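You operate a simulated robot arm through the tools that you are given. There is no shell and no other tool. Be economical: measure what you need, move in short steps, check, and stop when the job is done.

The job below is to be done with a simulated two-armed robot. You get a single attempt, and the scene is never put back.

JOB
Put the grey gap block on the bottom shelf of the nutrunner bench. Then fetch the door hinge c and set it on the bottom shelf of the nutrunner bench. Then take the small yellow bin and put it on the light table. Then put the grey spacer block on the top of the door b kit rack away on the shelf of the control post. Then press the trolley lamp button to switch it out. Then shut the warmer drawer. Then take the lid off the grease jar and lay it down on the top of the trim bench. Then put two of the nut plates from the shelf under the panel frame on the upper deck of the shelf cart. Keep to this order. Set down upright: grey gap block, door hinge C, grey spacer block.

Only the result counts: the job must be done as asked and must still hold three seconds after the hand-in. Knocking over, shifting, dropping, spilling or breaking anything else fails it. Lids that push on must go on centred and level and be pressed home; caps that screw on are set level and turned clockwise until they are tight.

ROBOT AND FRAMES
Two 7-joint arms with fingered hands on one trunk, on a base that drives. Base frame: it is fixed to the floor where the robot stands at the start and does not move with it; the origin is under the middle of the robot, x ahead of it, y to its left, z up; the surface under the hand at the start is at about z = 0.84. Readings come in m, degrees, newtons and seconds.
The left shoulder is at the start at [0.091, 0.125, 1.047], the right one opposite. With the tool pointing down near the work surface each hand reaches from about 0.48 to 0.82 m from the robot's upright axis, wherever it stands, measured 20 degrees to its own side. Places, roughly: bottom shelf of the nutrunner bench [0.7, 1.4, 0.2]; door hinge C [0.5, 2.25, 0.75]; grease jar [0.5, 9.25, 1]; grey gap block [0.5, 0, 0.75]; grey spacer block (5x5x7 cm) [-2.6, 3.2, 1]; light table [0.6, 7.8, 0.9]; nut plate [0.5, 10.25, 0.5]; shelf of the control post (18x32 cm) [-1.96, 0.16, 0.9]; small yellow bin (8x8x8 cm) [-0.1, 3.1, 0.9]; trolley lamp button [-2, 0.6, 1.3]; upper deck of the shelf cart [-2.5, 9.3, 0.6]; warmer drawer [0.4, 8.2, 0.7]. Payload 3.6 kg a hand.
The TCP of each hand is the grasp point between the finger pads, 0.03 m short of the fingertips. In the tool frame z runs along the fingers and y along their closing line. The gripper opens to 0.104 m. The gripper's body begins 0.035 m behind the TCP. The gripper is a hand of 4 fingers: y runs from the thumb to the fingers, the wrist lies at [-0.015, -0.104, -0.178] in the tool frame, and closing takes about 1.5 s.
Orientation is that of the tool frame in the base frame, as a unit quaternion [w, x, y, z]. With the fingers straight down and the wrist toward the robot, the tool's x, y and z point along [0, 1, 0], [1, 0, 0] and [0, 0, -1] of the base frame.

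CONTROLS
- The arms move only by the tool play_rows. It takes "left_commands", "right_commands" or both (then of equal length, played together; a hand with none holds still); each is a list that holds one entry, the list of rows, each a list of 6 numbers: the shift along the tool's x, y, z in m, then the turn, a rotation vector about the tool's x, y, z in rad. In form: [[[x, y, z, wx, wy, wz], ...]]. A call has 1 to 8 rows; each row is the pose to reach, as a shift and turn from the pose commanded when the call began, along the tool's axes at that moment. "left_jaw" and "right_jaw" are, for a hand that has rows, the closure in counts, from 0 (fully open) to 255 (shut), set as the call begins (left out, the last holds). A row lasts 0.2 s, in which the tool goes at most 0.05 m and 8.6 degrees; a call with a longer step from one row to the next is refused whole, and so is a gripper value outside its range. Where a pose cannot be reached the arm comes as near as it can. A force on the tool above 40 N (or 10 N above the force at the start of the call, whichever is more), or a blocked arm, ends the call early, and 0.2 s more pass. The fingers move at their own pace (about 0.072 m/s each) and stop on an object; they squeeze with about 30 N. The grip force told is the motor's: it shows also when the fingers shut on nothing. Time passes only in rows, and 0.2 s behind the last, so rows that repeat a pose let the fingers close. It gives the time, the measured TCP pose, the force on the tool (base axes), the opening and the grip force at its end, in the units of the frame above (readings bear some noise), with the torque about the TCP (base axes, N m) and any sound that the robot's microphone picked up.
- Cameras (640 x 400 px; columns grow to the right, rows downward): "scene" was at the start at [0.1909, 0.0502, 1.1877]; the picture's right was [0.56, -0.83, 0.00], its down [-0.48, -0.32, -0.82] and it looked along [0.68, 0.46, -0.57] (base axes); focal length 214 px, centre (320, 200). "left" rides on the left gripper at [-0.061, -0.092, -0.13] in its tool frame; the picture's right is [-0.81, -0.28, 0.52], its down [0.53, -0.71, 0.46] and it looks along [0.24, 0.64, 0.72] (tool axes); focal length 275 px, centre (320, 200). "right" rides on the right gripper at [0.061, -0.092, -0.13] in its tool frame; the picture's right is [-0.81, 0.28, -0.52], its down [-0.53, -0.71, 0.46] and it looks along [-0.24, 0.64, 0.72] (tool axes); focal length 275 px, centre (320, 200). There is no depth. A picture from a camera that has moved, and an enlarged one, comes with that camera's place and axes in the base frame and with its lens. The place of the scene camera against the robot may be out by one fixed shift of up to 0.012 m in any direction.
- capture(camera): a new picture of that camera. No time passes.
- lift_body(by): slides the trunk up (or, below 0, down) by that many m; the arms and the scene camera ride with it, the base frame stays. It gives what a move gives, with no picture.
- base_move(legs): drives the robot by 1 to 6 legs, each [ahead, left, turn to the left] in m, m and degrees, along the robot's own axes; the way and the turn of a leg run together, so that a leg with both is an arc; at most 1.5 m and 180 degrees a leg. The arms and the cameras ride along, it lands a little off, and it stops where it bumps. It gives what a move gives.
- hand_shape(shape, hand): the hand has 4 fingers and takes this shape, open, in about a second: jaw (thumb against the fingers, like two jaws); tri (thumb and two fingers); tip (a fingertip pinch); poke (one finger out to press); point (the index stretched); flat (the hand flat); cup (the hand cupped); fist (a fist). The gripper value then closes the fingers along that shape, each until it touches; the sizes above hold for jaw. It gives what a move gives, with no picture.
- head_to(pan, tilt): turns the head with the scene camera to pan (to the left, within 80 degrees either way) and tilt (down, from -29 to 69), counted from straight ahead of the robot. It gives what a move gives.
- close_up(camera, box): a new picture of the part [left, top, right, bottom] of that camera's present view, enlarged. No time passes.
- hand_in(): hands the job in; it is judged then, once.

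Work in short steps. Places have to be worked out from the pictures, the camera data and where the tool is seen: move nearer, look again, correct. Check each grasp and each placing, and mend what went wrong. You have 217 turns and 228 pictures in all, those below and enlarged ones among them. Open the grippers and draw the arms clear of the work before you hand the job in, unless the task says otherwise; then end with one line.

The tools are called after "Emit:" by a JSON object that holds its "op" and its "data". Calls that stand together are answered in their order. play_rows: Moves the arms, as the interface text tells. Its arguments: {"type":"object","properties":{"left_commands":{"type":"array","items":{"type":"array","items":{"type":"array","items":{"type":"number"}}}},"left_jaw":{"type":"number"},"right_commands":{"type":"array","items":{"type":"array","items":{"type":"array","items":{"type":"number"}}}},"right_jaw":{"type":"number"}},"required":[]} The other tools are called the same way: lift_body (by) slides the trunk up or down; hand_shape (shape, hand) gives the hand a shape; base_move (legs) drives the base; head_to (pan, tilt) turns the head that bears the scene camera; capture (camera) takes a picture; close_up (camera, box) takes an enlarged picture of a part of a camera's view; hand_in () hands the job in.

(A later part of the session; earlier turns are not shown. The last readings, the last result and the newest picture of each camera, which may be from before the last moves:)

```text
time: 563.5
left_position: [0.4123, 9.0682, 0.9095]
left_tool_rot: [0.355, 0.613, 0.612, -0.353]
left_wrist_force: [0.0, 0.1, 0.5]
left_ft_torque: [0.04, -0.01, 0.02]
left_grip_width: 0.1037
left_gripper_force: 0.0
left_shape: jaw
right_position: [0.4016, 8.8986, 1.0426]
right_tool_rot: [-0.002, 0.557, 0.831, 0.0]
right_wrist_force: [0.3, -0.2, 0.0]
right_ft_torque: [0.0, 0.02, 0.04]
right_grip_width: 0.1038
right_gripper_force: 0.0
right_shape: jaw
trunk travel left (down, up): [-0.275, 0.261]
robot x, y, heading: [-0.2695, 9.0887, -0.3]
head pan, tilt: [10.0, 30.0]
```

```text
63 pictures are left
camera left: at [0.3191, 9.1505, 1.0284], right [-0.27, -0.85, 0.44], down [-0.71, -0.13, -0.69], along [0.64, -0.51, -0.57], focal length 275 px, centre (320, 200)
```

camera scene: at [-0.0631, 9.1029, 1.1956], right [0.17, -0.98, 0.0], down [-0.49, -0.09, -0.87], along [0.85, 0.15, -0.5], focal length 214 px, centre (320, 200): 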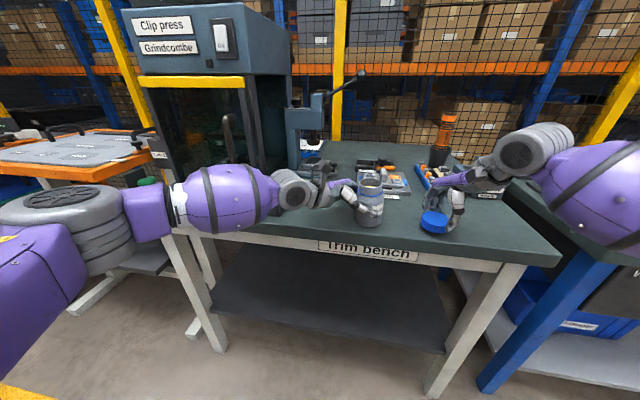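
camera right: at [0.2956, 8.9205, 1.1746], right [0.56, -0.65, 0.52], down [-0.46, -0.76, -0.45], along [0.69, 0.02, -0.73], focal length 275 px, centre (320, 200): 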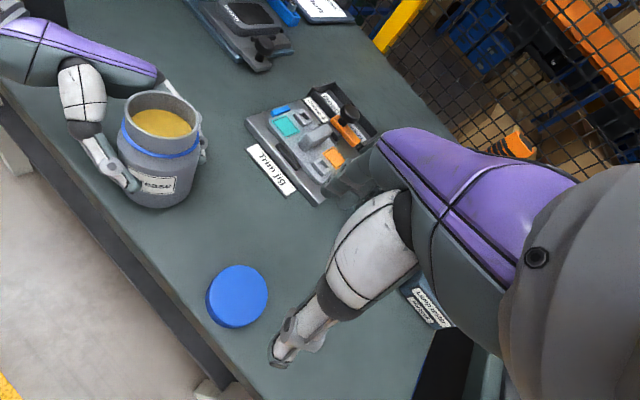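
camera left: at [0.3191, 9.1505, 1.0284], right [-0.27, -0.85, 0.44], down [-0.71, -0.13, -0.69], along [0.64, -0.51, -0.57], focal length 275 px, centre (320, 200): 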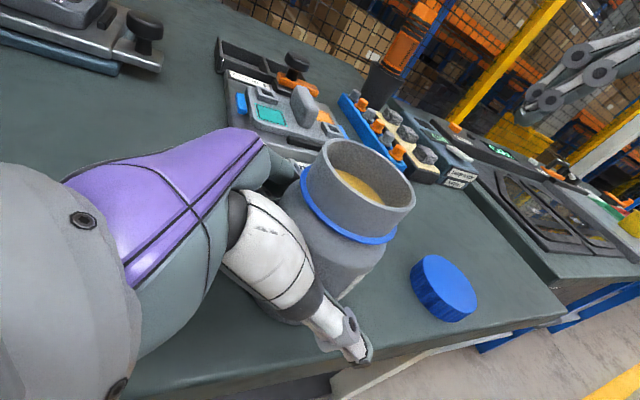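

The jar stands free with the lid beside it. I withdraw the left hand along its approach path, then back.

Emit:
{"op": "play_rows", "data": {"left_commands": [[[-0.001, 0, -0.045, 0, 0, 0], [-0.002, 0, -0.09, 0, 0, 0], [-0.004, 0, -0.135, 0, 0, 0], [-0.005, 0, -0.175, 0, 0, 0]]]}}

Emit:
{"op": "play_rows", "data": {"left_commands": [[[0, -0.045, 0, 0, 0, 0], [0, -0.09, 0, 0, 0, 0], [0, -0.135, 0, 0, 0, 0], [0, -0.18, 0, 0, 0, 0], [0, -0.225, 0, 0, 0, 0], [0, -0.265, 0, 0, 0, 0]]]}}

Emit:
{"op": "play_rows", "data": {"left_commands": [[[0.0183, 0, -0.0446, 0, 0, 0], [0.0366, 0, -0.0893, 0, 0, 0], [0.0549, 0, -0.1339, 0, 0, 0], [0.0731, 0, -0.1785, 0, 0, 0], [0.0914, 0, -0.2231, 0, 0, 0], [0.1097, 0, -0.2678, 0, 0, 0]]]}}

Emit:
{"op": "play_rows", "data": {"left_commands": [[[0, -0.025, 0, 0, 0.131, 0], [0, -0.05, 0, 0, 0.262, 0], [0, -0.075, 0, 0, 0.393, 0], [0, -0.1, 0, 0, 0.524, 0], [0, -0.125, 0, 0, 0.655, 0], [0, -0.15, 0, 0, 0.785, 0], [0, -0.175, 0, 0, 0.916, 0], [0, -0.2, 0, 0, 1.047, 0]]]}}

Emit:
{"op": "capture", "data": {"camera": "scene"}}

```text
time: 564.5
left_position: [0.4108, 9.2182, 1.0002]
left_tool_rot: [0.354, 0.612, 0.612, -0.354]
left_wrist_force: [-0.3, 0.0, -0.2]
left_ft_torque: [0.01, 0.02, 0.02]
left_grip_width: 0.1038
left_gripper_force: 0.0
left_shape: jaw
right_position: [0.4024, 8.8978, 1.0436]
right_tool_rot: [-0.001, 0.558, 0.83, -0.001]
right_wrist_force: [0.4, -0.4, 0.3]
right_ft_torque: [0.02, -0.03, 0.04]
right_grip_width: 0.1037
right_gripper_force: 0.1
right_shape: jaw
trunk travel left (down, up): [-0.275, 0.261]
robot x, y, heading: [-0.2695, 9.0878, -0.3]
head pan, tilt: [10.0, 30.0]
```

```text
time: 565.9
left_position: [0.1466, 9.2173, 0.9999]
left_tool_rot: [0.354, 0.612, 0.612, -0.354]
left_wrist_force: [-0.3, -0.1, -0.2]
left_ft_torque: [0.02, 0.02, 0.04]
left_grip_width: 0.1038
left_gripper_force: 0.0
left_shape: jaw
right_position: [0.4027, 8.8992, 1.0443]
right_tool_rot: [-0.002, 0.557, 0.83, -0.001]
right_wrist_force: [0.0, -0.4, -0.3]
right_ft_torque: [0.01, 0.01, 0.04]
right_grip_width: 0.1038
right_gripper_force: 0.0
right_shape: jaw
trunk travel left (down, up): [-0.275, 0.261]
robot x, y, heading: [-0.2716, 9.0865, -0.0]
head pan, tilt: [10.0, 30.0]
```

```text
time: 567.3
left_position: [0.1457, 9.5041, 1.0383]
left_tool_rot: [0.354, 0.613, 0.612, -0.354]
left_wrist_force: [0.1, 0.0, 0.2]
left_ft_torque: [0.02, -0.04, -0.02]
left_grip_width: 0.1037
left_gripper_force: 0.0
left_shape: jaw
right_position: [0.4024, 8.8991, 1.043]
right_tool_rot: [-0.002, 0.557, 0.83, -0.002]
right_wrist_force: [0.1, -0.7, 0.2]
right_ft_torque: [0.0, -0.01, 0.0]
right_grip_width: 0.1035
right_gripper_force: 0.0
right_shape: jaw
trunk travel left (down, up): [-0.275, 0.261]
robot x, y, heading: [-0.2701, 9.0848, -0.1]
head pan, tilt: [10.0, 30.0]
```

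```text
time: 569.1
left_position: [-0.054, 9.5038, 1.0379]
left_tool_rot: [-0.001, 0.708, 0.706, 0.0]
left_wrist_force: [0.4, -0.3, 0.7]
left_ft_torque: [-0.01, -0.02, 0.02]
left_grip_width: 0.1039
left_gripper_force: 0.0
left_shape: jaw
right_position: [0.4015, 8.8989, 1.043]
right_tool_rot: [-0.002, 0.557, 0.831, -0.001]
right_wrist_force: [-0.3, 0.4, -0.2]
right_ft_torque: [-0.02, -0.01, -0.01]
right_grip_width: 0.1037
right_gripper_force: 0.0
right_shape: jaw
trunk travel left (down, up): [-0.275, 0.261]
robot x, y, heading: [-0.2727, 9.0867, 0.0]
head pan, tilt: [10.0, 30.0]
```

```text
62 pictures are left
camera scene: at [-0.0636, 9.1027, 1.1957], right [0.17, -0.98, 0.0], down [-0.49, -0.09, -0.87], along [0.85, 0.15, -0.5], focal length 214 px, centre (320, 200)
```

scene: 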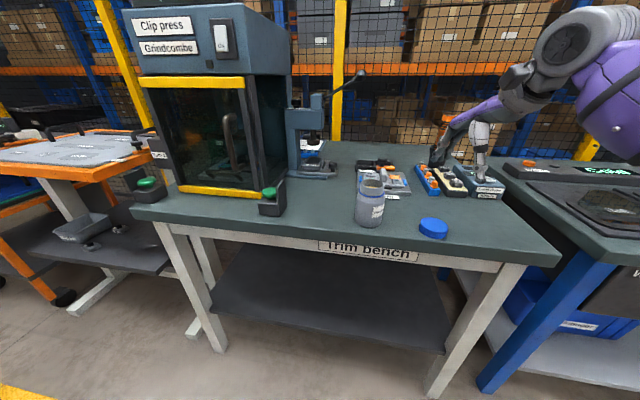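

Now I return the open jar to its original place with the right hand: first over it and down, gripping the upper body.

Emit:
{"op": "play_rows", "data": {"right_commands": [[[0.036, 0.017, 0, 0, 0, 0], [0.072, 0.034, 0, 0, 0, 0], [0.108, 0.052, 0, 0, 0, 0], [0.1426, 0.0687, 0, 0, 0, 0], [0.1426, 0.0687, 0.03, 0, 0, 0], [0.1426, 0.0687, 0.06, 0, 0, 0], [0.1426, 0.0687, 0.06, 0, 0, 0]]]}}

Emit:
{"op": "capture", "data": {"camera": "right"}}

Emit:
{"op": "close_up", "data": {"camera": "scene", "box": [300, 130, 440, 250]}}

```text
time: 570.7
left_position: [-0.0537, 9.5039, 1.0395]
left_tool_rot: [0.001, 0.707, 0.707, -0.001]
left_wrist_force: [0.1, 0.4, 0.2]
left_ft_torque: [0.01, 0.02, 0.02]
left_grip_width: 0.1035
left_gripper_force: 0.0
left_shape: jaw
right_position: [0.4112, 9.0569, 0.9812]
right_tool_rot: [-0.002, 0.556, 0.831, -0.001]
right_wrist_force: [0.2, 1.0, -0.4]
right_ft_torque: [-0.01, 0.01, 0.0]
right_grip_width: 0.104
right_gripper_force: 0.0
right_shape: jaw
trunk travel left (down, up): [-0.275, 0.261]
robot x, y, heading: [-0.2724, 9.0881, -0.2]
head pan, tilt: [10.0, 30.0]
```

```text
61 pictures are left
camera right: at [0.3053, 9.08, 1.1124], right [0.56, -0.65, 0.52], down [-0.46, -0.76, -0.45], along [0.69, 0.02, -0.73], focal length 275 px, centre (320, 200)
```

right: 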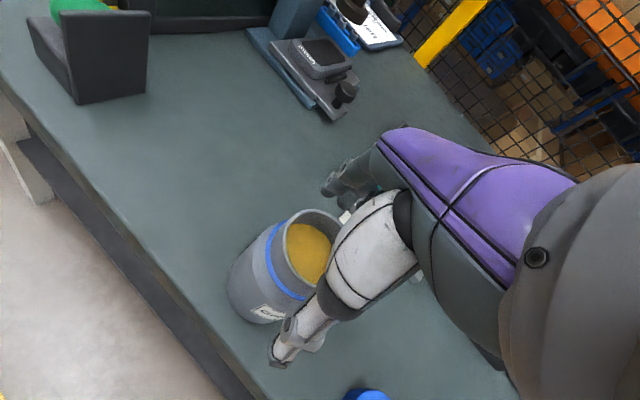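

```text
3.33 times, centred on (370, 190) of scene
camera zoom: at [-0.0633, 9.103, 1.1956], right [0.17, -0.98, 0.0], down [-0.49, -0.09, -0.87], along [0.85, 0.15, -0.5], focal length 715 px, centre (153, 233)
```

zoom: 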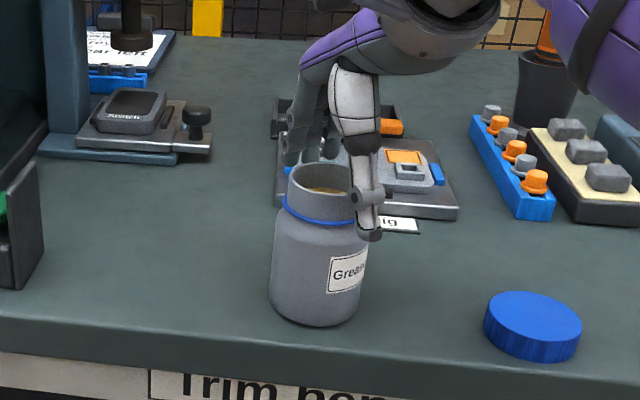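

Jaws straddle the neck. I lower 3.7 cm to reach the body and close.

Emit:
{"op": "play_rows", "data": {"right_commands": [[[0, 0, 0.02, 0, 0, 0], [0, 0, 0.037, 0, 0, 0], [0, 0, 0.037, 0, 0, 0]]]}}

Emit:
{"op": "play_rows", "data": {"right_commands": [[[0, 0, 0, 0, 0, 0], [0, 0, 0, 0, 0, 0], [0, 0, 0, 0, 0, 0], [0, 0, 0, 0, 0, 0], [0, 0, 0, 0, 0, 0], [0, 0, 0, 0, 0, 0]]], "right_jaw": 255}}

Emit:
{"op": "play_rows", "data": {"right_commands": [[[0, 0, -0.015, 0, 0, 0], [0, 0, -0.03, 0, 0, 0], [0, 0, -0.05, 0, 0, 0], [0, 0, -0.07, 0, 0, 0], [0, 0, -0.07, 0, 0, 0]]]}}

Emit:
{"op": "capture", "data": {"camera": "scene"}}

```text
time: 571.5
left_position: [-0.0523, 9.5031, 1.0393]
left_tool_rot: [0.0, 0.707, 0.707, -0.001]
left_wrist_force: [-0.7, 0.5, -0.5]
left_ft_torque: [0.0, -0.03, 0.0]
left_grip_width: 0.1038
left_gripper_force: 0.0
left_shape: jaw
right_position: [0.4118, 9.0565, 0.9462]
right_tool_rot: [-0.001, 0.557, 0.831, -0.001]
right_wrist_force: [1.1, 0.7, 0.0]
right_ft_torque: [0.04, 0.0, 0.01]
right_grip_width: 0.1036
right_gripper_force: 0.0
right_shape: jaw
trunk travel left (down, up): [-0.275, 0.261]
robot x, y, heading: [-0.2705, 9.0841, -0.0]
head pan, tilt: [10.0, 30.0]
```

```text
time: 572.9
left_position: [-0.0529, 9.5036, 1.038]
left_tool_rot: [0.0, 0.707, 0.707, 0.0]
left_wrist_force: [0.3, 0.0, 0.1]
left_ft_torque: [-0.03, 0.01, -0.01]
left_grip_width: 0.1037
left_gripper_force: 0.0
left_shape: jaw
right_position: [0.4108, 9.0573, 0.9454]
right_tool_rot: [-0.002, 0.557, 0.83, -0.001]
right_wrist_force: [-0.9, -0.3, -0.3]
right_ft_torque: [-0.01, 0.01, -0.02]
right_grip_width: 0.0585
right_gripper_force: 29.7
right_shape: jaw
trunk travel left (down, up): [-0.275, 0.261]
robot x, y, heading: [-0.2705, 9.0878, -0.0]
head pan, tilt: [10.0, 30.0]
```

```text
time: 574.1
left_position: [-0.0543, 9.5031, 1.0397]
left_tool_rot: [0.001, 0.707, 0.707, 0.0]
left_wrist_force: [-0.7, 0.3, 0.1]
left_ft_torque: [0.04, -0.01, -0.01]
left_grip_width: 0.1038
left_gripper_force: 0.0
left_shape: jaw
right_position: [0.4115, 9.0558, 1.0146]
right_tool_rot: [-0.003, 0.558, 0.83, 0.0]
right_wrist_force: [0.8, -0.6, -4.5]
right_ft_torque: [-0.05, -0.01, 0.01]
right_grip_width: 0.0587
right_gripper_force: 30.1
right_shape: jaw
trunk travel left (down, up): [-0.275, 0.261]
robot x, y, heading: [-0.2693, 9.0843, 0.0]
head pan, tilt: [10.0, 30.0]
```

```text
59 pictures are left
camera scene: at [-0.0628, 9.1029, 1.1955], right [0.17, -0.98, 0.0], down [-0.49, -0.09, -0.87], along [0.85, 0.15, -0.5], focal length 214 px, centre (320, 200)
```

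scene: 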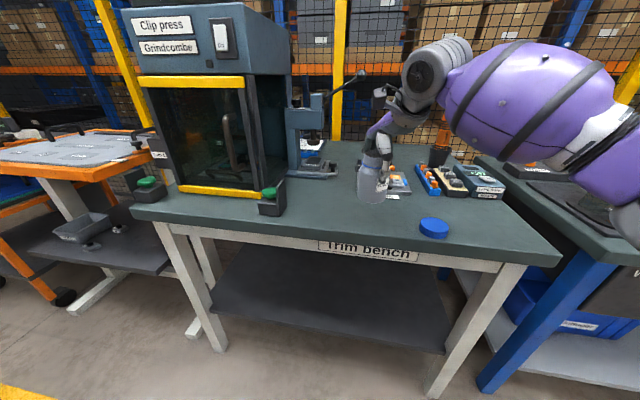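

Held upright. I bring it back to its original place: left 0.16 m, then forward 0.12 m.

Emit:
{"op": "base_move", "data": {"legs": [[0, 0.16, 0], [0.122, 0, 0]]}}

Emit:
{"op": "capture", "data": {"camera": "right"}}

Emit:
{"op": "capture", "data": {"camera": "scene"}}

```text
time: 577.0
left_position: [0.0682, 9.6631, 1.0402]
left_tool_rot: [0.0, 0.706, 0.708, -0.002]
left_wrist_force: [-0.2, 0.2, -0.1]
left_ft_torque: [0.0, 0.0, 0.04]
left_grip_width: 0.1038
left_gripper_force: 0.1
left_shape: jaw
right_position: [0.5336, 9.2169, 1.0152]
right_tool_rot: [-0.002, 0.556, 0.831, -0.003]
right_wrist_force: [-0.6, -0.4, -4.5]
right_ft_torque: [0.02, 0.05, 0.0]
right_grip_width: 0.0588
right_gripper_force: 30.6
right_shape: jaw
trunk travel left (down, up): [-0.275, 0.261]
robot x, y, heading: [-0.1479, 9.2445, -0.0]
head pan, tilt: [10.0, 30.0]
```

```text
58 pictures are left
camera right: at [0.427, 9.2387, 1.146], right [0.57, -0.64, 0.51], down [-0.46, -0.76, -0.45], along [0.69, 0.02, -0.73], focal length 275 px, centre (320, 200)
```

right: 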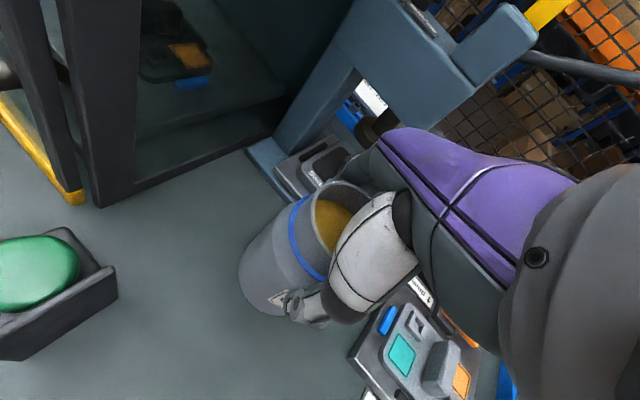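

```text
57 pictures are left
camera scene: at [0.0589, 9.2629, 1.1953], right [0.18, -0.98, 0.0], down [-0.49, -0.09, -0.87], along [0.85, 0.15, -0.5], focal length 214 px, centre (320, 200)
```

scene: 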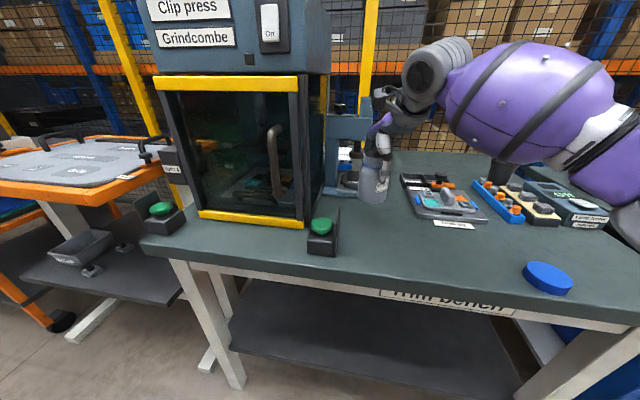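

Exactly above the original spot. Lowering to contact, then releasing.

Emit:
{"op": "play_rows", "data": {"right_commands": [[[0, 0, 0.03, 0, 0, 0], [0, 0, 0.055, 0, 0, 0], [0, 0, 0.064, 0, 0, 0], [0, 0, 0.067, 0, 0, 0], [0, 0, 0.07, 0, 0, 0]]]}}

Emit:
{"op": "play_rows", "data": {"right_commands": [[[0, 0, 0.0015, 0, 0, 0], [0, 0, 0.0015, 0, 0, 0]]]}}

Emit:
{"op": "play_rows", "data": {"right_commands": [[[0, 0, 0, 0, 0, 0], [0, 0, 0, 0, 0, 0], [0, 0, 0, 0, 0, 0], [0, 0, 0, 0, 0, 0], [0, 0, 0, 0, 0, 0]]], "right_jaw": 40}}

Emit:
{"op": "play_rows", "data": {"right_commands": [[[0, 0, -0.03, 0, 0, 0], [0, 0, -0.06, 0, 0, 0], [0, 0, -0.09, 0, 0, 0], [0, 0, -0.09, 0, 0, 0]]]}}

Emit:
{"op": "capture", "data": {"camera": "scene"}}

```text
time: 578.2
left_position: [0.0681, 9.6631, 1.0396]
left_tool_rot: [0.001, 0.707, 0.708, 0.0]
left_wrist_force: [-0.7, 0.5, 0.2]
left_ft_torque: [0.01, -0.01, -0.02]
left_grip_width: 0.1034
left_gripper_force: 0.1
left_shape: jaw
right_position: [0.533, 9.2168, 0.945]
right_tool_rot: [-0.002, 0.557, 0.83, -0.001]
right_wrist_force: [0.2, -1.6, -0.4]
right_ft_torque: [0.03, 0.0, -0.03]
right_grip_width: 0.0587
right_gripper_force: 30.4
right_shape: jaw
trunk travel left (down, up): [-0.275, 0.261]
robot x, y, heading: [-0.1498, 9.245, 0.1]
head pan, tilt: [10.0, 30.0]
```

```text
time: 578.8
left_position: [0.066, 9.6625, 1.039]
left_tool_rot: [0.0, 0.706, 0.708, -0.001]
left_wrist_force: [-0.2, 0.1, 0.5]
left_ft_torque: [-0.01, 0.02, -0.03]
left_grip_width: 0.1036
left_gripper_force: 0.1
left_shape: jaw
right_position: [0.5322, 9.2173, 0.9454]
right_tool_rot: [0.0, 0.556, 0.831, 0.0]
right_wrist_force: [1.2, -0.6, 6.8]
right_ft_torque: [-0.01, -0.05, -0.04]
right_grip_width: 0.0586
right_gripper_force: 30.4
right_shape: jaw
trunk travel left (down, up): [-0.275, 0.261]
robot x, y, heading: [-0.1453, 9.2483, -0.2]
head pan, tilt: [10.0, 30.0]
```

```text
time: 580.0
left_position: [0.0665, 9.6634, 1.0391]
left_tool_rot: [0.0, 0.707, 0.708, -0.001]
left_wrist_force: [-1.4, -0.2, -0.3]
left_ft_torque: [-0.01, 0.0, -0.02]
left_grip_width: 0.1035
left_gripper_force: 0.0
left_shape: jaw
right_position: [0.5329, 9.2176, 0.9451]
right_tool_rot: [-0.002, 0.556, 0.831, -0.001]
right_wrist_force: [0.3, 0.0, -0.4]
right_ft_torque: [0.02, 0.04, 0.03]
right_grip_width: 0.0876
right_gripper_force: 0.1
right_shape: jaw
trunk travel left (down, up): [-0.275, 0.261]
robot x, y, heading: [-0.1504, 9.2434, 0.1]
head pan, tilt: [10.0, 30.0]
```

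```text
time: 581.0
left_position: [0.066, 9.6632, 1.0389]
left_tool_rot: [0.001, 0.706, 0.708, -0.001]
left_wrist_force: [-0.2, 0.6, 1.1]
left_ft_torque: [-0.01, 0.0, 0.05]
left_grip_width: 0.1037
left_gripper_force: 0.0
left_shape: jaw
right_position: [0.5336, 9.2143, 1.0325]
right_tool_rot: [-0.002, 0.557, 0.831, -0.001]
right_wrist_force: [-0.3, 0.2, 0.1]
right_ft_torque: [0.06, -0.02, -0.01]
right_grip_width: 0.0876
right_gripper_force: 0.3
right_shape: jaw
trunk travel left (down, up): [-0.275, 0.261]
robot x, y, heading: [-0.1462, 9.2442, 0.1]
head pan, tilt: [10.0, 30.0]
```

```text
56 pictures are left
camera scene: at [0.0579, 9.2628, 1.1955], right [0.18, -0.98, 0.0], down [-0.49, -0.09, -0.87], along [0.85, 0.15, -0.5], focal length 214 px, centre (320, 200)
```

scene: 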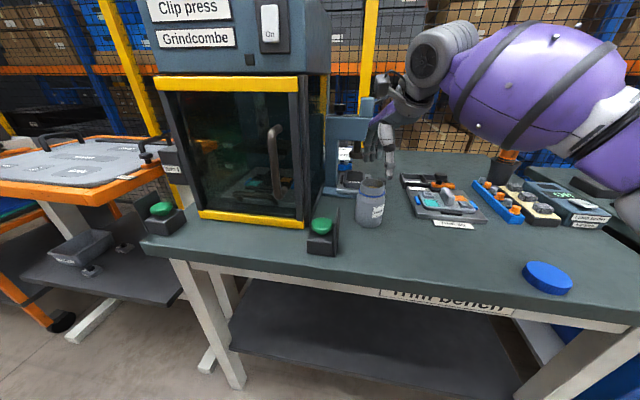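

The open jar is back in place and the lid lies on the bench. I back off, straighten the right wrist, and go to the panel frame with the nut plates.

Emit:
{"op": "base_move", "data": {"legs": [[-0.45, 0, 0]]}}

Emit:
{"op": "play_rows", "data": {"right_commands": [[[0, 0, 0, 0, 0, 0.13], [0, 0, 0, 0, 0, 0.26], [0, 0, 0, 0, 0, 0.389], [0, 0, 0, 0, 0, 0.389]]], "right_jaw": 0}}

Emit:
{"op": "base_move", "data": {"legs": [[-0.1, 1.0, 0]]}}

Emit:
{"op": "head_to", "data": {"pan": 0, "tilt": 35}}

Emit:
{"op": "capture", "data": {"camera": "scene"}}

```text
time: 583.7
left_position: [-0.3812, 9.6634, 1.0398]
left_tool_rot: [0.0, 0.708, 0.706, 0.0]
left_wrist_force: [-1.5, -0.2, -0.1]
left_ft_torque: [0.0, -0.01, 0.02]
left_grip_width: 0.104
left_gripper_force: 0.1
left_shape: jaw
right_position: [0.0851, 9.2113, 1.0323]
right_tool_rot: [-0.002, 0.559, 0.829, -0.001]
right_wrist_force: [0.1, -0.5, -0.1]
right_ft_torque: [0.0, -0.03, 0.0]
right_grip_width: 0.0876
right_gripper_force: 0.2
right_shape: jaw
trunk travel left (down, up): [-0.275, 0.261]
robot x, y, heading: [-0.5975, 9.2445, -0.2]
head pan, tilt: [10.0, 30.0]
```

```text
time: 584.7
left_position: [-0.3789, 9.6615, 1.0378]
left_tool_rot: [0.002, 0.708, 0.706, -0.001]
left_wrist_force: [0.6, 0.0, 0.3]
left_ft_torque: [-0.01, -0.02, -0.01]
left_grip_width: 0.1038
left_gripper_force: 0.1
left_shape: jaw
right_position: [0.0851, 9.2125, 1.033]
right_tool_rot: [-0.001, 0.709, 0.705, -0.002]
right_wrist_force: [-0.3, 0.3, 0.4]
right_ft_torque: [0.0, 0.0, -0.01]
right_grip_width: 0.1037
right_gripper_force: 0.1
right_shape: jaw
trunk travel left (down, up): [-0.275, 0.261]
robot x, y, heading: [-0.6004, 9.2463, -0.1]
head pan, tilt: [10.0, 30.0]
```

```text
time: 593.9
left_position: [-0.4776, 10.6707, 1.0396]
left_tool_rot: [0.0, 0.707, 0.707, -0.001]
left_wrist_force: [-0.2, 0.4, 0.5]
left_ft_torque: [0.04, 0.0, 0.03]
left_grip_width: 0.1037
left_gripper_force: 0.1
left_shape: jaw
right_position: [-0.013, 10.2215, 1.0337]
right_tool_rot: [-0.001, 0.707, 0.707, -0.001]
right_wrist_force: [-0.2, 1.1, 0.2]
right_ft_torque: [0.01, 0.01, 0.0]
right_grip_width: 0.1036
right_gripper_force: 0.1
right_shape: jaw
trunk travel left (down, up): [-0.275, 0.261]
robot x, y, heading: [-0.6949, 10.2491, 0.0]
head pan, tilt: [10.0, 30.0]
```

```text
time: 594.6
left_position: [-0.4769, 10.6707, 1.0385]
left_tool_rot: [0.002, 0.707, 0.707, -0.001]
left_wrist_force: [0.0, -0.6, 0.0]
left_ft_torque: [0.01, 0.01, 0.0]
left_grip_width: 0.1037
left_gripper_force: 0.0
left_shape: jaw
right_position: [-0.0135, 10.2213, 1.0323]
right_tool_rot: [-0.001, 0.707, 0.707, -0.001]
right_wrist_force: [1.0, 0.6, -0.3]
right_ft_torque: [0.02, -0.01, 0.0]
right_grip_width: 0.1035
right_gripper_force: 0.0
right_shape: jaw
trunk travel left (down, up): [-0.275, 0.261]
robot x, y, heading: [-0.6973, 10.254, -0.1]
head pan, tilt: [0.0, 35.0]
```

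```text
55 pictures are left
camera scene: at [-0.489, 10.2544, 1.1878], right [0.0, -1.0, 0.0], down [-0.57, 0.0, -0.82], along [0.82, 0.0, -0.57], focal length 214 px, centre (320, 200)
```

scene: 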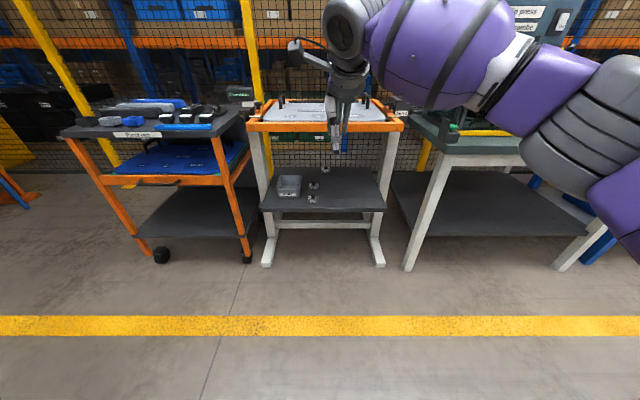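

Three or more small nut plates lie on the shelf beside a grey tray. I zoom in.

Emit:
{"op": "close_up", "data": {"camera": "scene", "box": [250, 150, 390, 220]}}

```text
4.57 times, centred on (320, 185) of scene
camera zoom: at [-0.489, 10.2544, 1.1878], right [0.0, -1.0, 0.0], down [-0.57, 0.0, -0.82], along [0.82, 0.0, -0.57], focal length 980 px, centre (320, 269)
```

zoom: 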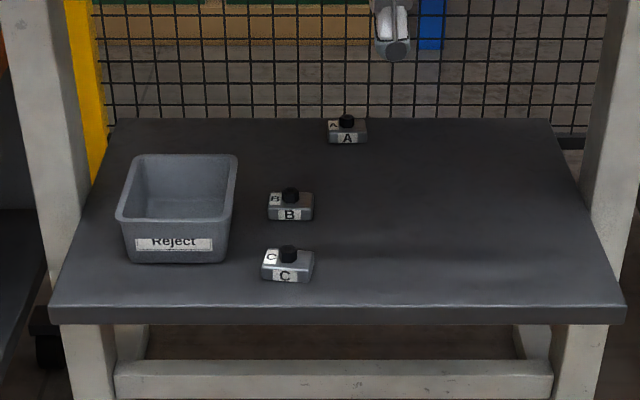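

Nut plates A, B, C are small blocks with knobs; C is at about (0.48, 10.294), B at (0.615, 10.294), shelf z ≈ 0.5. I lower the trunk and right hand, then drive in below the frame height.

Emit:
{"op": "lift_body", "data": {"by": -0.27}}

Emit:
{"op": "play_rows", "data": {"right_commands": [[[0, 0, 0.04, 0, 0, 0], [0, 0, 0.08, 0, 0, 0], [0, 0, 0.12, 0, 0, 0], [0, 0, 0.12, 0, 0, 0]]]}}

Emit:
{"op": "base_move", "data": {"legs": [[0.4, 0.07, 0]]}}

Emit:
{"op": "capture", "data": {"camera": "right"}}

Emit:
{"op": "capture", "data": {"camera": "scene"}}

```text
time: 597.3
left_position: [-0.4781, 10.6703, 0.7692]
left_tool_rot: [0.0, 0.708, 0.706, -0.002]
left_wrist_force: [0.3, -1.0, 0.3]
left_ft_torque: [0.01, 0.01, 0.03]
left_grip_width: 0.1037
left_gripper_force: 0.0
left_shape: jaw
right_position: [-0.0127, 10.2214, 0.7632]
right_tool_rot: [-0.001, 0.707, 0.707, -0.002]
right_wrist_force: [0.4, -0.8, 0.7]
right_ft_torque: [-0.02, -0.01, 0.01]
right_grip_width: 0.1036
right_gripper_force: 0.1
right_shape: jaw
trunk travel left (down, up): [-0.005, 0.531]
robot x, y, heading: [-0.6933, 10.2533, -0.1]
head pan, tilt: [0.0, 35.0]
```

```text
time: 598.3
left_position: [-0.4777, 10.6709, 0.7688]
left_tool_rot: [0.001, 0.707, 0.707, -0.001]
left_wrist_force: [-0.4, -0.1, -1.0]
left_ft_torque: [0.02, 0.03, 0.0]
left_grip_width: 0.1039
left_gripper_force: 0.1
left_shape: jaw
right_position: [-0.0136, 10.2209, 0.6445]
right_tool_rot: [-0.002, 0.707, 0.707, 0.0]
right_wrist_force: [0.0, -0.6, 0.3]
right_ft_torque: [0.02, -0.04, 0.0]
right_grip_width: 0.1037
right_gripper_force: 0.0
right_shape: jaw
trunk travel left (down, up): [-0.005, 0.531]
robot x, y, heading: [-0.6938, 10.2553, -0.2]
head pan, tilt: [0.0, 35.0]
```

```text
time: 600.8
left_position: [-0.0806, 10.7401, 0.7683]
left_tool_rot: [-0.001, 0.707, 0.707, 0.0]
left_wrist_force: [1.2, -0.7, 0.8]
left_ft_torque: [-0.01, 0.01, -0.01]
left_grip_width: 0.1039
left_gripper_force: 0.0
left_shape: jaw
right_position: [0.3844, 10.2894, 0.6459]
right_tool_rot: [-0.002, 0.707, 0.707, -0.001]
right_wrist_force: [-0.2, -0.8, -0.2]
right_ft_torque: [-0.02, -0.01, 0.0]
right_grip_width: 0.1037
right_gripper_force: 0.0
right_shape: jaw
trunk travel left (down, up): [-0.005, 0.531]
robot x, y, heading: [-0.2973, 10.3258, 0.2]
head pan, tilt: [0.0, 35.0]
```

```text
53 pictures are left
camera right: at [0.2943, 10.3515, 0.7765], right [0.28, -0.81, 0.52], down [-0.72, -0.53, -0.45], along [0.64, -0.24, -0.73], focal length 275 px, centre (320, 200)
```

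right: 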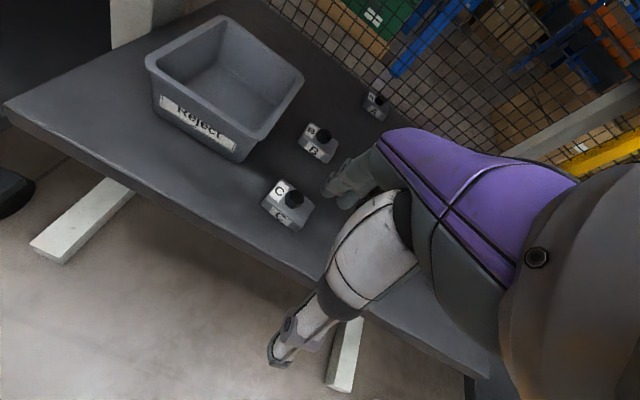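

```text
52 pictures are left
camera scene: at [-0.0091, 10.3239, 0.909], right [0.0, -1.0, 0.0], down [-0.57, 0.0, -0.82], along [0.82, 0.0, -0.57], focal length 214 px, centre (320, 200)
```

scene: 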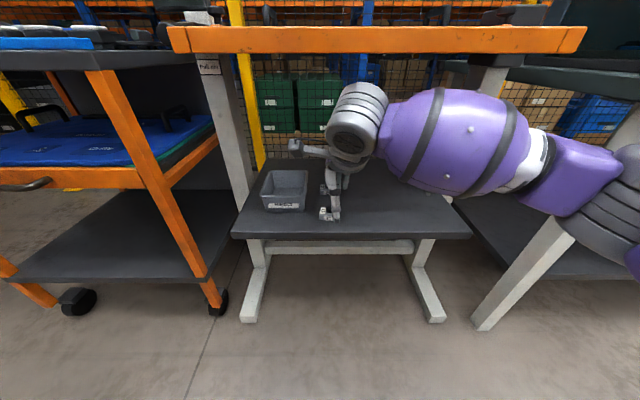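

Refined: C at (0.502, 10.300), B at (0.629, 10.298), shelf z ≈ 0.485. I drive 0.118 m forward so the right hand is above C.

Emit:
{"op": "base_move", "data": {"legs": [[0.118, 0.01, 0]]}}

Emit:
{"op": "play_rows", "data": {"right_commands": [[[0, 0, 0.02, 0, 0, 0], [0, 0, 0.04, 0, 0, 0], [0, 0, 0.04, 0, 0, 0]]]}}

Emit:
{"op": "capture", "data": {"camera": "right"}}

```text
time: 602.1
left_position: [0.0376, 10.7502, 0.7686]
left_tool_rot: [0.0, 0.707, 0.707, 0.0]
left_wrist_force: [0.1, 0.1, -0.2]
left_ft_torque: [0.03, 0.02, -0.02]
left_grip_width: 0.1036
left_gripper_force: 0.0
left_shape: jaw
right_position: [0.5034, 10.3013, 0.6453]
right_tool_rot: [-0.001, 0.707, 0.707, -0.001]
right_wrist_force: [-0.8, -0.3, 0.3]
right_ft_torque: [-0.02, 0.01, 0.0]
right_grip_width: 0.1038
right_gripper_force: 0.1
right_shape: jaw
trunk travel left (down, up): [-0.005, 0.531]
robot x, y, heading: [-0.1795, 10.3323, 0.1]
head pan, tilt: [0.0, 35.0]
```

```text
time: 602.9
left_position: [0.0377, 10.7495, 0.7689]
left_tool_rot: [0.001, 0.707, 0.707, -0.001]
left_wrist_force: [0.0, -0.5, -0.3]
left_ft_torque: [-0.02, -0.02, -0.02]
left_grip_width: 0.1037
left_gripper_force: 0.0
left_shape: jaw
right_position: [0.5015, 10.2979, 0.6081]
right_tool_rot: [-0.001, 0.708, 0.707, -0.001]
right_wrist_force: [-0.6, 0.6, -0.3]
right_ft_torque: [0.01, -0.03, 0.01]
right_grip_width: 0.1037
right_gripper_force: 0.1
right_shape: jaw
trunk travel left (down, up): [-0.005, 0.531]
robot x, y, heading: [-0.1791, 10.3322, 0.1]
head pan, tilt: [0.0, 35.0]
```

```text
51 pictures are left
camera right: at [0.4119, 10.3606, 0.7383], right [0.28, -0.81, 0.52], down [-0.72, -0.53, -0.45], along [0.64, -0.24, -0.73], focal length 275 px, centre (320, 200)
```

right: 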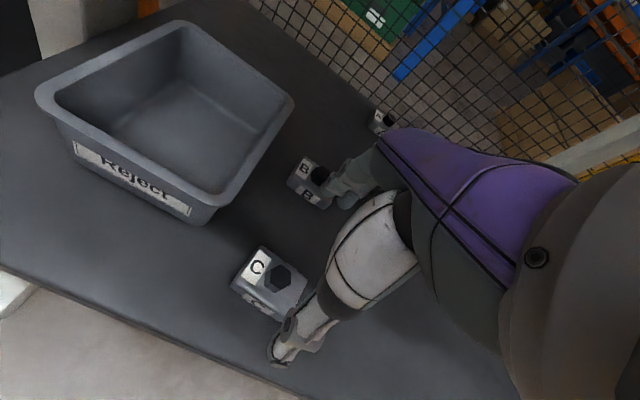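

C is centred under the hand (0.501, 10.299, 0.50), turned about 10° clockwise. I rotate the hand to match and lower.

Emit:
{"op": "play_rows", "data": {"right_commands": [[[0, 0, 0.02, 0, 0, 0.09], [0, 0, 0.045, 0, 0, 0.17], [0, 0, 0.065, 0, 0, 0.17], [0, 0, 0.078, 0, 0, 0.17], [0, 0, 0.083, 0, 0, 0.17]]]}}

Emit:
{"op": "play_rows", "data": {"right_commands": [[[0, 0, 0, 0, 0, 0], [0, 0, 0, 0, 0, 0], [0, 0, 0, 0, 0, 0], [0, 0, 0, 0, 0, 0], [0, 0, 0, 0, 0, 0], [0, 0, 0, 0, 0, 0], [0, 0, 0, 0, 0, 0]]], "right_jaw": 255}}

Emit:
{"op": "capture", "data": {"camera": "right"}}

```text
time: 604.1
left_position: [0.0379, 10.75, 0.7692]
left_tool_rot: [0.0, 0.707, 0.707, -0.001]
left_wrist_force: [-0.2, -0.1, -0.3]
left_ft_torque: [0.0, 0.05, 0.01]
left_grip_width: 0.1038
left_gripper_force: 0.2
left_shape: jaw
right_position: [0.5024, 10.2994, 0.5235]
right_tool_rot: [-0.002, 0.765, 0.644, -0.001]
right_wrist_force: [0.2, 0.5, -0.8]
right_ft_torque: [-0.02, 0.02, 0.02]
right_grip_width: 0.1037
right_gripper_force: 0.0
right_shape: jaw
trunk travel left (down, up): [-0.005, 0.531]
robot x, y, heading: [-0.1804, 10.3355, -0.1]
head pan, tilt: [0.0, 35.0]
```

```text
time: 605.7
left_position: [0.0381, 10.75, 0.7705]
left_tool_rot: [0.001, 0.707, 0.707, 0.0]
left_wrist_force: [-0.7, 0.3, 0.3]
left_ft_torque: [-0.03, 0.0, -0.02]
left_grip_width: 0.1039
left_gripper_force: 0.1
left_shape: jaw
right_position: [0.5025, 10.2999, 0.5235]
right_tool_rot: [-0.001, 0.765, 0.644, -0.001]
right_wrist_force: [-0.9, -1.1, 7.1]
right_ft_torque: [-0.15, -0.01, 0.07]
right_grip_width: 0.0392
right_gripper_force: 30.0
right_shape: jaw
trunk travel left (down, up): [-0.005, 0.531]
robot x, y, heading: [-0.1803, 10.3324, -0.1]
head pan, tilt: [0.0, 35.0]
```

```text
50 pictures are left
camera right: at [0.4237, 10.3755, 0.6552], right [0.13, -0.85, 0.52], down [-0.79, -0.4, -0.45], along [0.59, -0.35, -0.73], focal length 275 px, centre (320, 200)
```

right: 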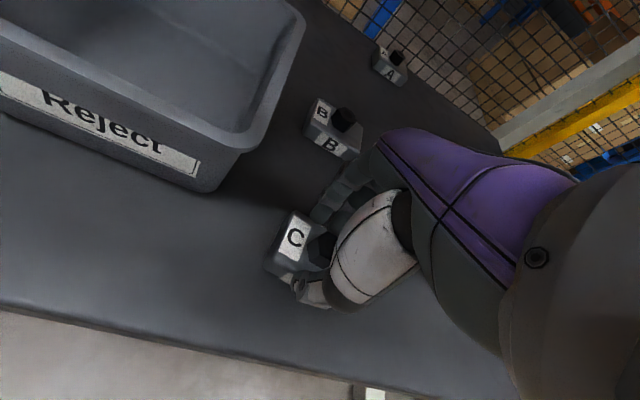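

C is gripped (0.039). I lift, back out, retract the right arm a bit, and bring the left arm forward for B.

Emit:
{"op": "play_rows", "data": {"right_commands": [[[0, 0, -0.03, 0, 0, 0], [0, 0, -0.07, 0, 0, 0], [0, 0, -0.11, 0, 0, 0], [0, 0, -0.13, 0, 0, 0]]]}}

Emit:
{"op": "base_move", "data": {"legs": [[-0.35, 0, 0]]}}

Emit:
{"op": "play_rows", "data": {"left_commands": [[[-0.03, 0.04, 0, 0, 0, 0], [-0.06, 0.08, 0, 0, 0, 0], [-0.09, 0.12, 0.01, 0, 0, 0], [-0.12, 0.16, 0.02, 0, 0, 0], [-0.15, 0.2, 0.03, 0, 0, 0], [-0.18, 0.24, 0.04, 0, 0, 0], [-0.21, 0.28, 0.05, 0, 0, 0], [-0.23, 0.32, 0.06, 0, 0, 0]]], "right_commands": [[[0, -0.02, 0, 0, 0, 0], [0, -0.04, 0, 0, 0, 0], [0, -0.06, 0, 0, 0, 0], [0, -0.08, 0, 0, 0, 0], [0, -0.1, 0, 0, 0, 0], [-0.01, -0.12, 0, 0, 0, 0], [-0.02, -0.14, 0, 0, 0, 0], [-0.03, -0.16, 0, 0, 0, 0]]]}}

Emit:
{"op": "capture", "data": {"camera": "scene"}}

```text
time: 606.7
left_position: [0.0372, 10.7503, 0.7678]
left_tool_rot: [0.0, 0.707, 0.707, -0.001]
left_wrist_force: [-0.1, 0.3, -0.6]
left_ft_torque: [0.02, -0.01, -0.03]
left_grip_width: 0.1039
left_gripper_force: 0.1
left_shape: jaw
right_position: [0.5035, 10.2994, 0.6547]
right_tool_rot: [-0.001, 0.765, 0.644, -0.002]
right_wrist_force: [-0.4, -0.1, -3.4]
right_ft_torque: [0.07, 0.03, -0.03]
right_grip_width: 0.0294
right_gripper_force: 29.9
right_shape: jaw
trunk travel left (down, up): [-0.005, 0.531]
robot x, y, heading: [-0.1778, 10.3302, 0.2]
head pan, tilt: [0.0, 35.0]
```

```text
time: 608.9
left_position: [-0.3057, 10.7514, 0.7689]
left_tool_rot: [0.001, 0.706, 0.708, 0.0]
left_wrist_force: [-0.4, -0.6, -0.2]
left_ft_torque: [0.0, 0.02, -0.03]
left_grip_width: 0.1041
left_gripper_force: 0.0
left_shape: jaw
right_position: [0.1608, 10.3029, 0.6534]
right_tool_rot: [-0.002, 0.764, 0.646, -0.001]
right_wrist_force: [-0.7, 0.9, -3.1]
right_ft_torque: [0.02, 0.02, -0.02]
right_grip_width: 0.0294
right_gripper_force: 30.5
right_shape: jaw
trunk travel left (down, up): [-0.005, 0.531]
robot x, y, heading: [-0.5254, 10.3334, 0.4]
head pan, tilt: [0.0, 35.0]
```

```text
refused: row 3 steps farther than a row can; nothing moved
```

```text
49 pictures are left
camera scene: at [-0.2332, 10.3347, 0.909], right [0.0, -1.0, 0.0], down [-0.57, 0.0, -0.82], along [0.82, 0.0, -0.57], focal length 214 px, centre (320, 200)
```

scene: 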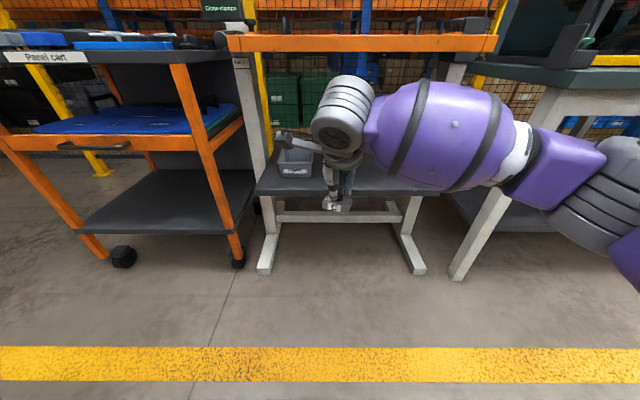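

The grip width dropped to 0.029 while lifting; I check how C is held, and redo the arm moves in smaller steps.

Emit:
{"op": "capture", "data": {"camera": "right"}}

Emit:
{"op": "play_rows", "data": {"left_commands": [[[-0.027, 0.038, 0.005, 0, 0, 0], [-0.054, 0.076, 0.01, 0, 0, 0], [-0.081, 0.114, 0.015, 0, 0, 0], [-0.108, 0.152, 0.02, 0, 0, 0], [-0.135, 0.19, 0.025, 0, 0, 0], [-0.162, 0.228, 0.03, 0, 0, 0], [-0.189, 0.266, 0.035, 0, 0, 0], [-0.215, 0.304, 0.04, 0, 0, 0]]], "right_commands": [[[0, -0.02, 0, 0, 0, 0], [0, -0.04, 0, 0, 0, 0], [0, -0.06, 0, 0, 0, 0], [0, -0.08, 0, 0, 0, 0], [-0.01, -0.1, 0, 0, 0, 0], [-0.02, -0.12, 0, 0, 0, 0], [-0.03, -0.14, 0, 0, 0, 0], [-0.04, -0.16, 0, 0, 0, 0]]]}}

```text
48 pictures are left
camera right: at [0.0809, 10.3785, 0.7837], right [0.14, -0.84, 0.52], down [-0.79, -0.41, -0.45], along [0.59, -0.35, -0.73], focal length 275 px, centre (320, 200)
```

right: 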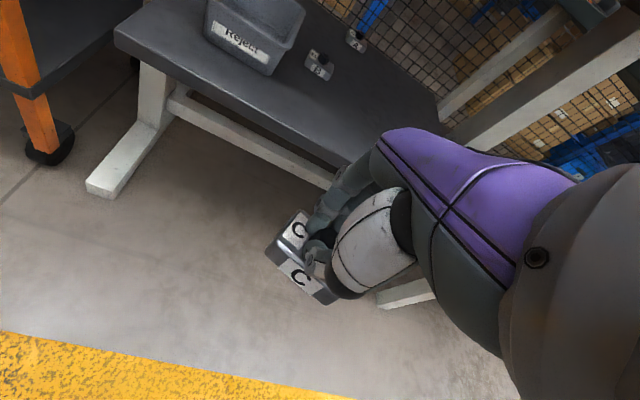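

```text
time: 610.7
left_position: [-0.0033, 10.5344, 0.7279]
left_tool_rot: [0.0, 0.705, 0.709, 0.0]
left_wrist_force: [0.9, 0.0, -0.4]
left_ft_torque: [-0.01, -0.02, 0.03]
left_grip_width: 0.104
left_gripper_force: 0.0
left_shape: jaw
left hand out of reach, approached as far as the arm can: row 3, 4, 5, 6
right_position: [-0.0044, 10.2879, 0.654]
right_tool_rot: [-0.002, 0.763, 0.646, -0.001]
right_wrist_force: [0.0, 0.4, -2.7]
right_ft_torque: [0.03, 0.0, 0.02]
right_grip_width: 0.0294
right_gripper_force: 29.9
right_shape: jaw
trunk travel left (down, up): [-0.005, 0.531]
robot x, y, heading: [-0.5221, 10.3332, 0.1]
head pan, tilt: [0.0, 35.0]
```

C is held by its hex nut with the plate hanging level below; fine. I extend the left arm and line it up with B.

Emit:
{"op": "play_rows", "data": {"left_commands": [[[0, 0.04, 0.015, 0, 0, 0], [0, 0.08, 0.03, 0, 0, 0], [0, 0.12, 0.045, 0, 0, 0], [0, 0.135, 0.06, 0, 0, 0]]]}}

Emit:
{"op": "base_move", "data": {"legs": [[0, -0.236, 0], [0.35, 0, 0]]}}

Emit:
{"op": "capture", "data": {"camera": "left"}}

Emit:
{"op": "capture", "data": {"camera": "scene"}}

```text
time: 611.7
left_position: [0.1338, 10.5374, 0.6682]
left_tool_rot: [0.0, 0.706, 0.708, 0.0]
left_wrist_force: [-1.0, 0.6, -0.2]
left_ft_torque: [-0.02, 0.02, 0.04]
left_grip_width: 0.1039
left_gripper_force: 0.0
left_shape: jaw
right_position: [-0.0039, 10.2894, 0.654]
right_tool_rot: [-0.001, 0.764, 0.646, -0.002]
right_wrist_force: [-0.6, 0.7, -3.0]
right_ft_torque: [0.01, 0.02, -0.02]
right_grip_width: 0.0296
right_gripper_force: 29.9
right_shape: jaw
trunk travel left (down, up): [-0.005, 0.531]
robot x, y, heading: [-0.5228, 10.3313, 0.3]
head pan, tilt: [0.0, 35.0]
```

```text
time: 616.2
left_position: [0.4771, 10.3048, 0.6667]
left_tool_rot: [0.0, 0.704, 0.71, -0.002]
left_wrist_force: [-0.2, -0.1, 0.3]
left_ft_torque: [-0.01, 0.02, -0.01]
left_grip_width: 0.1037
left_gripper_force: 0.1
left_shape: jaw
right_position: [0.3419, 10.0582, 0.6552]
right_tool_rot: [-0.002, 0.762, 0.647, -0.002]
right_wrist_force: [0.3, -0.8, -3.2]
right_ft_torque: [0.01, 0.03, -0.03]
right_grip_width: 0.0295
right_gripper_force: 30.0
right_shape: jaw
trunk travel left (down, up): [-0.005, 0.531]
robot x, y, heading: [-0.1741, 10.1014, 0.3]
head pan, tilt: [0.0, 35.0]
```

```text
47 pictures are left
camera left: at [0.3863, 10.2435, 0.799], right [-0.27, -0.81, -0.52], down [-0.72, 0.53, -0.46], along [0.64, 0.25, -0.73], focal length 275 px, centre (320, 200)
```

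left: 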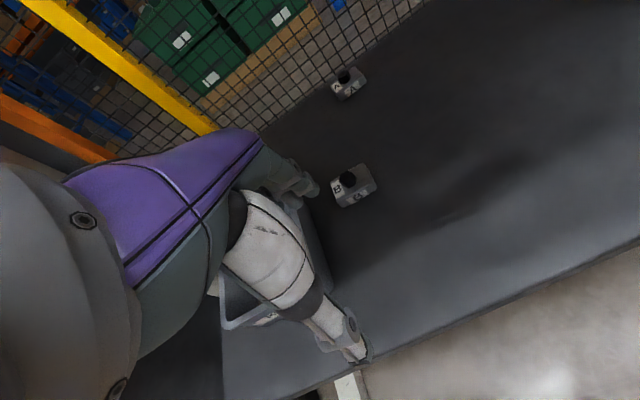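

```text
46 pictures are left
camera scene: at [0.1135, 10.1022, 0.909], right [0.01, -1.0, 0.0], down [-0.57, 0.0, -0.82], along [0.82, 0.01, -0.57], focal length 214 px, centre (320, 200)
```

scene: 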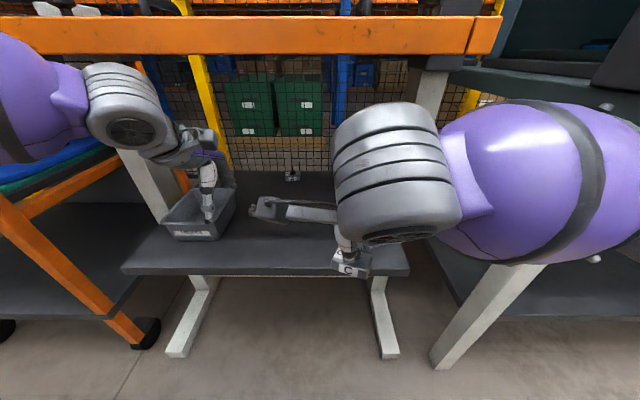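

B is at (0.634, 10.295) with the Reject tray close on its left. I move in, aiming the left hand 1 cm to the right of B's centre and turning 10° to match it.

Emit:
{"op": "base_move", "data": {"legs": [[0.12, 0, 0]]}}

Emit:
{"op": "play_rows", "data": {"left_commands": [[[-0.01, 0.018, 0, 0, 0, 0.09], [-0.02, 0.037, 0.02, 0, 0, 0.17], [-0.02, 0.037, 0.05, 0, 0, 0.17], [-0.02, 0.037, 0.07, 0, 0, 0.17], [-0.02, 0.037, 0.07, 0, 0, 0.17]]]}}

Emit:
{"op": "capture", "data": {"camera": "left"}}

Emit:
{"op": "capture", "data": {"camera": "scene"}}

```text
time: 617.4
left_position: [0.5294, 10.3019, 0.6592]
left_tool_rot: [-0.009, 0.722, 0.692, -0.006]
left_wrist_force: [0.3, 0.5, -0.1]
left_ft_torque: [-0.02, -0.03, -0.02]
left_grip_width: 0.1039
left_gripper_force: 0.1
left_shape: jaw
right_position: [0.4193, 10.0685, 0.658]
right_tool_rot: [0.001, 0.756, 0.655, 0.001]
right_wrist_force: [-0.3, 0.4, -3.1]
right_ft_torque: [0.02, 0.04, 0.01]
right_grip_width: 0.0294
right_gripper_force: 29.8
right_shape: jaw
trunk travel left (down, up): [-0.005, 0.531]
robot x, y, heading: [-0.0965, 10.1001, 1.3]
head pan, tilt: [0.0, 35.0]
stopped in leg 1: the robot was blocked; the commanded pose is now the measured one
```

```text
time: 618.6
left_position: [0.574, 10.2819, 0.5826]
left_tool_rot: [-0.014, 0.777, 0.629, -0.011]
left_wrist_force: [0.3, 0.0, 0.1]
left_ft_torque: [0.0, 0.02, 0.0]
left_grip_width: 0.104
left_gripper_force: 0.0
left_shape: jaw
right_position: [0.4292, 10.0648, 0.6537]
right_tool_rot: [-0.001, 0.758, 0.652, -0.002]
right_wrist_force: [-0.3, -0.3, -4.0]
right_ft_torque: [0.03, 0.01, -0.02]
right_grip_width: 0.029
right_gripper_force: 30.0
right_shape: jaw
trunk travel left (down, up): [-0.005, 0.531]
robot x, y, heading: [-0.0895, 10.0992, 1.1]
head pan, tilt: [0.0, 35.0]
```

```text
45 pictures are left
camera left: at [0.4756, 10.2401, 0.7164], right [-0.46, -0.73, -0.51], down [-0.6, 0.67, -0.43], along [0.65, 0.11, -0.75], focal length 275 px, centre (320, 200)
```

left: 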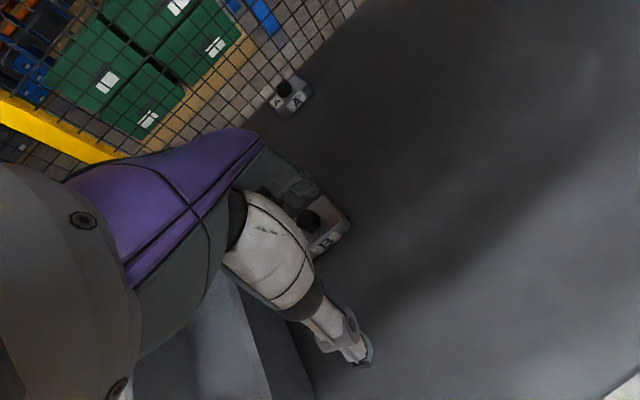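

```text
44 pictures are left
camera scene: at [0.1999, 10.1064, 0.9091], right [0.02, -1.0, 0.0], down [-0.57, -0.01, -0.82], along [0.82, 0.01, -0.57], focal length 214 px, centre (320, 200)
```

scene: 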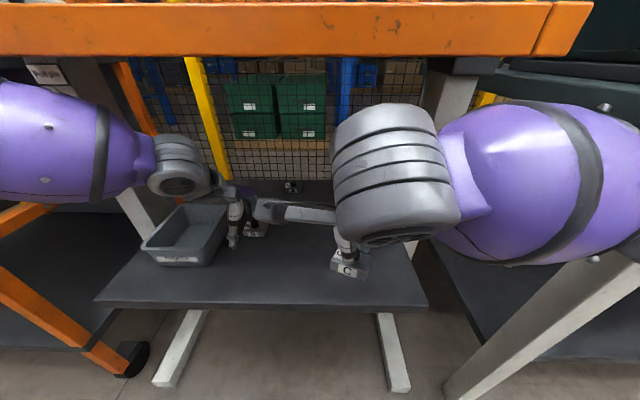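

The base was stopped (left forearm close to the frame's post, it seems). B is still 6 cm ahead; instead of driving I raise the left hand and extend the arm itself, also correcting a 2° tilt.

Emit:
{"op": "play_rows", "data": {"left_commands": [[[0, 0, -0.03, -0.0355, 0, 0], [0, 0, -0.05, -0.0355, 0, 0], [0.008, 0.03, -0.05, -0.0355, 0, 0], [0.0158, 0.06, -0.05, -0.0355, 0, 0], [0.0158, 0.06, -0.05, -0.0355, 0, 0]]]}}

Emit:
{"op": "capture", "data": {"camera": "left"}}

```text
time: 619.7
left_position: [0.5737, 10.2583, 0.5892]
left_tool_rot: [-0.037, 0.809, 0.585, -0.038]
left_wrist_force: [1.1, 0.2, -1.2]
left_ft_torque: [0.03, 0.06, -0.04]
left_grip_width: 0.1041
left_gripper_force: 0.1
left_shape: jaw
right_position: [0.4204, 10.07, 0.6506]
right_tool_rot: [-0.004, 0.755, 0.656, -0.006]
right_wrist_force: [1.8, -0.9, -3.6]
right_ft_torque: [0.05, 0.09, -0.02]
right_grip_width: 0.0296
right_gripper_force: 30.8
right_shape: jaw
trunk travel left (down, up): [-0.005, 0.531]
robot x, y, heading: [-0.0995, 10.0968, 1.8]
head pan, tilt: [0.0, 35.0]
stopped in row 5 (left hand): the arm was blocked; the commanded pose is now the measured one
```

```text
43 pictures are left
camera left: at [0.4801, 10.2274, 0.7307], right [-0.56, -0.68, -0.47], down [-0.56, 0.74, -0.39], along [0.61, 0.04, -0.79], focal length 275 px, centre (320, 200)
```

left: 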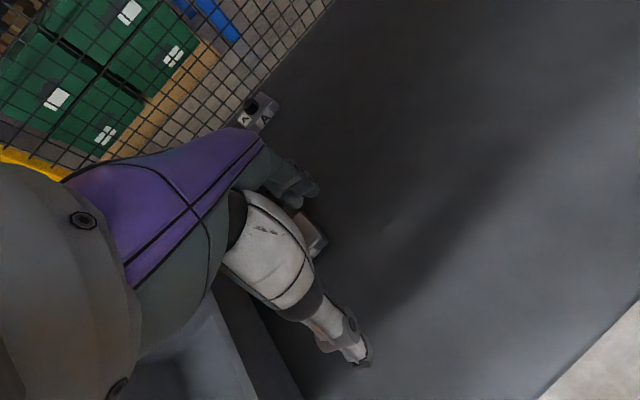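

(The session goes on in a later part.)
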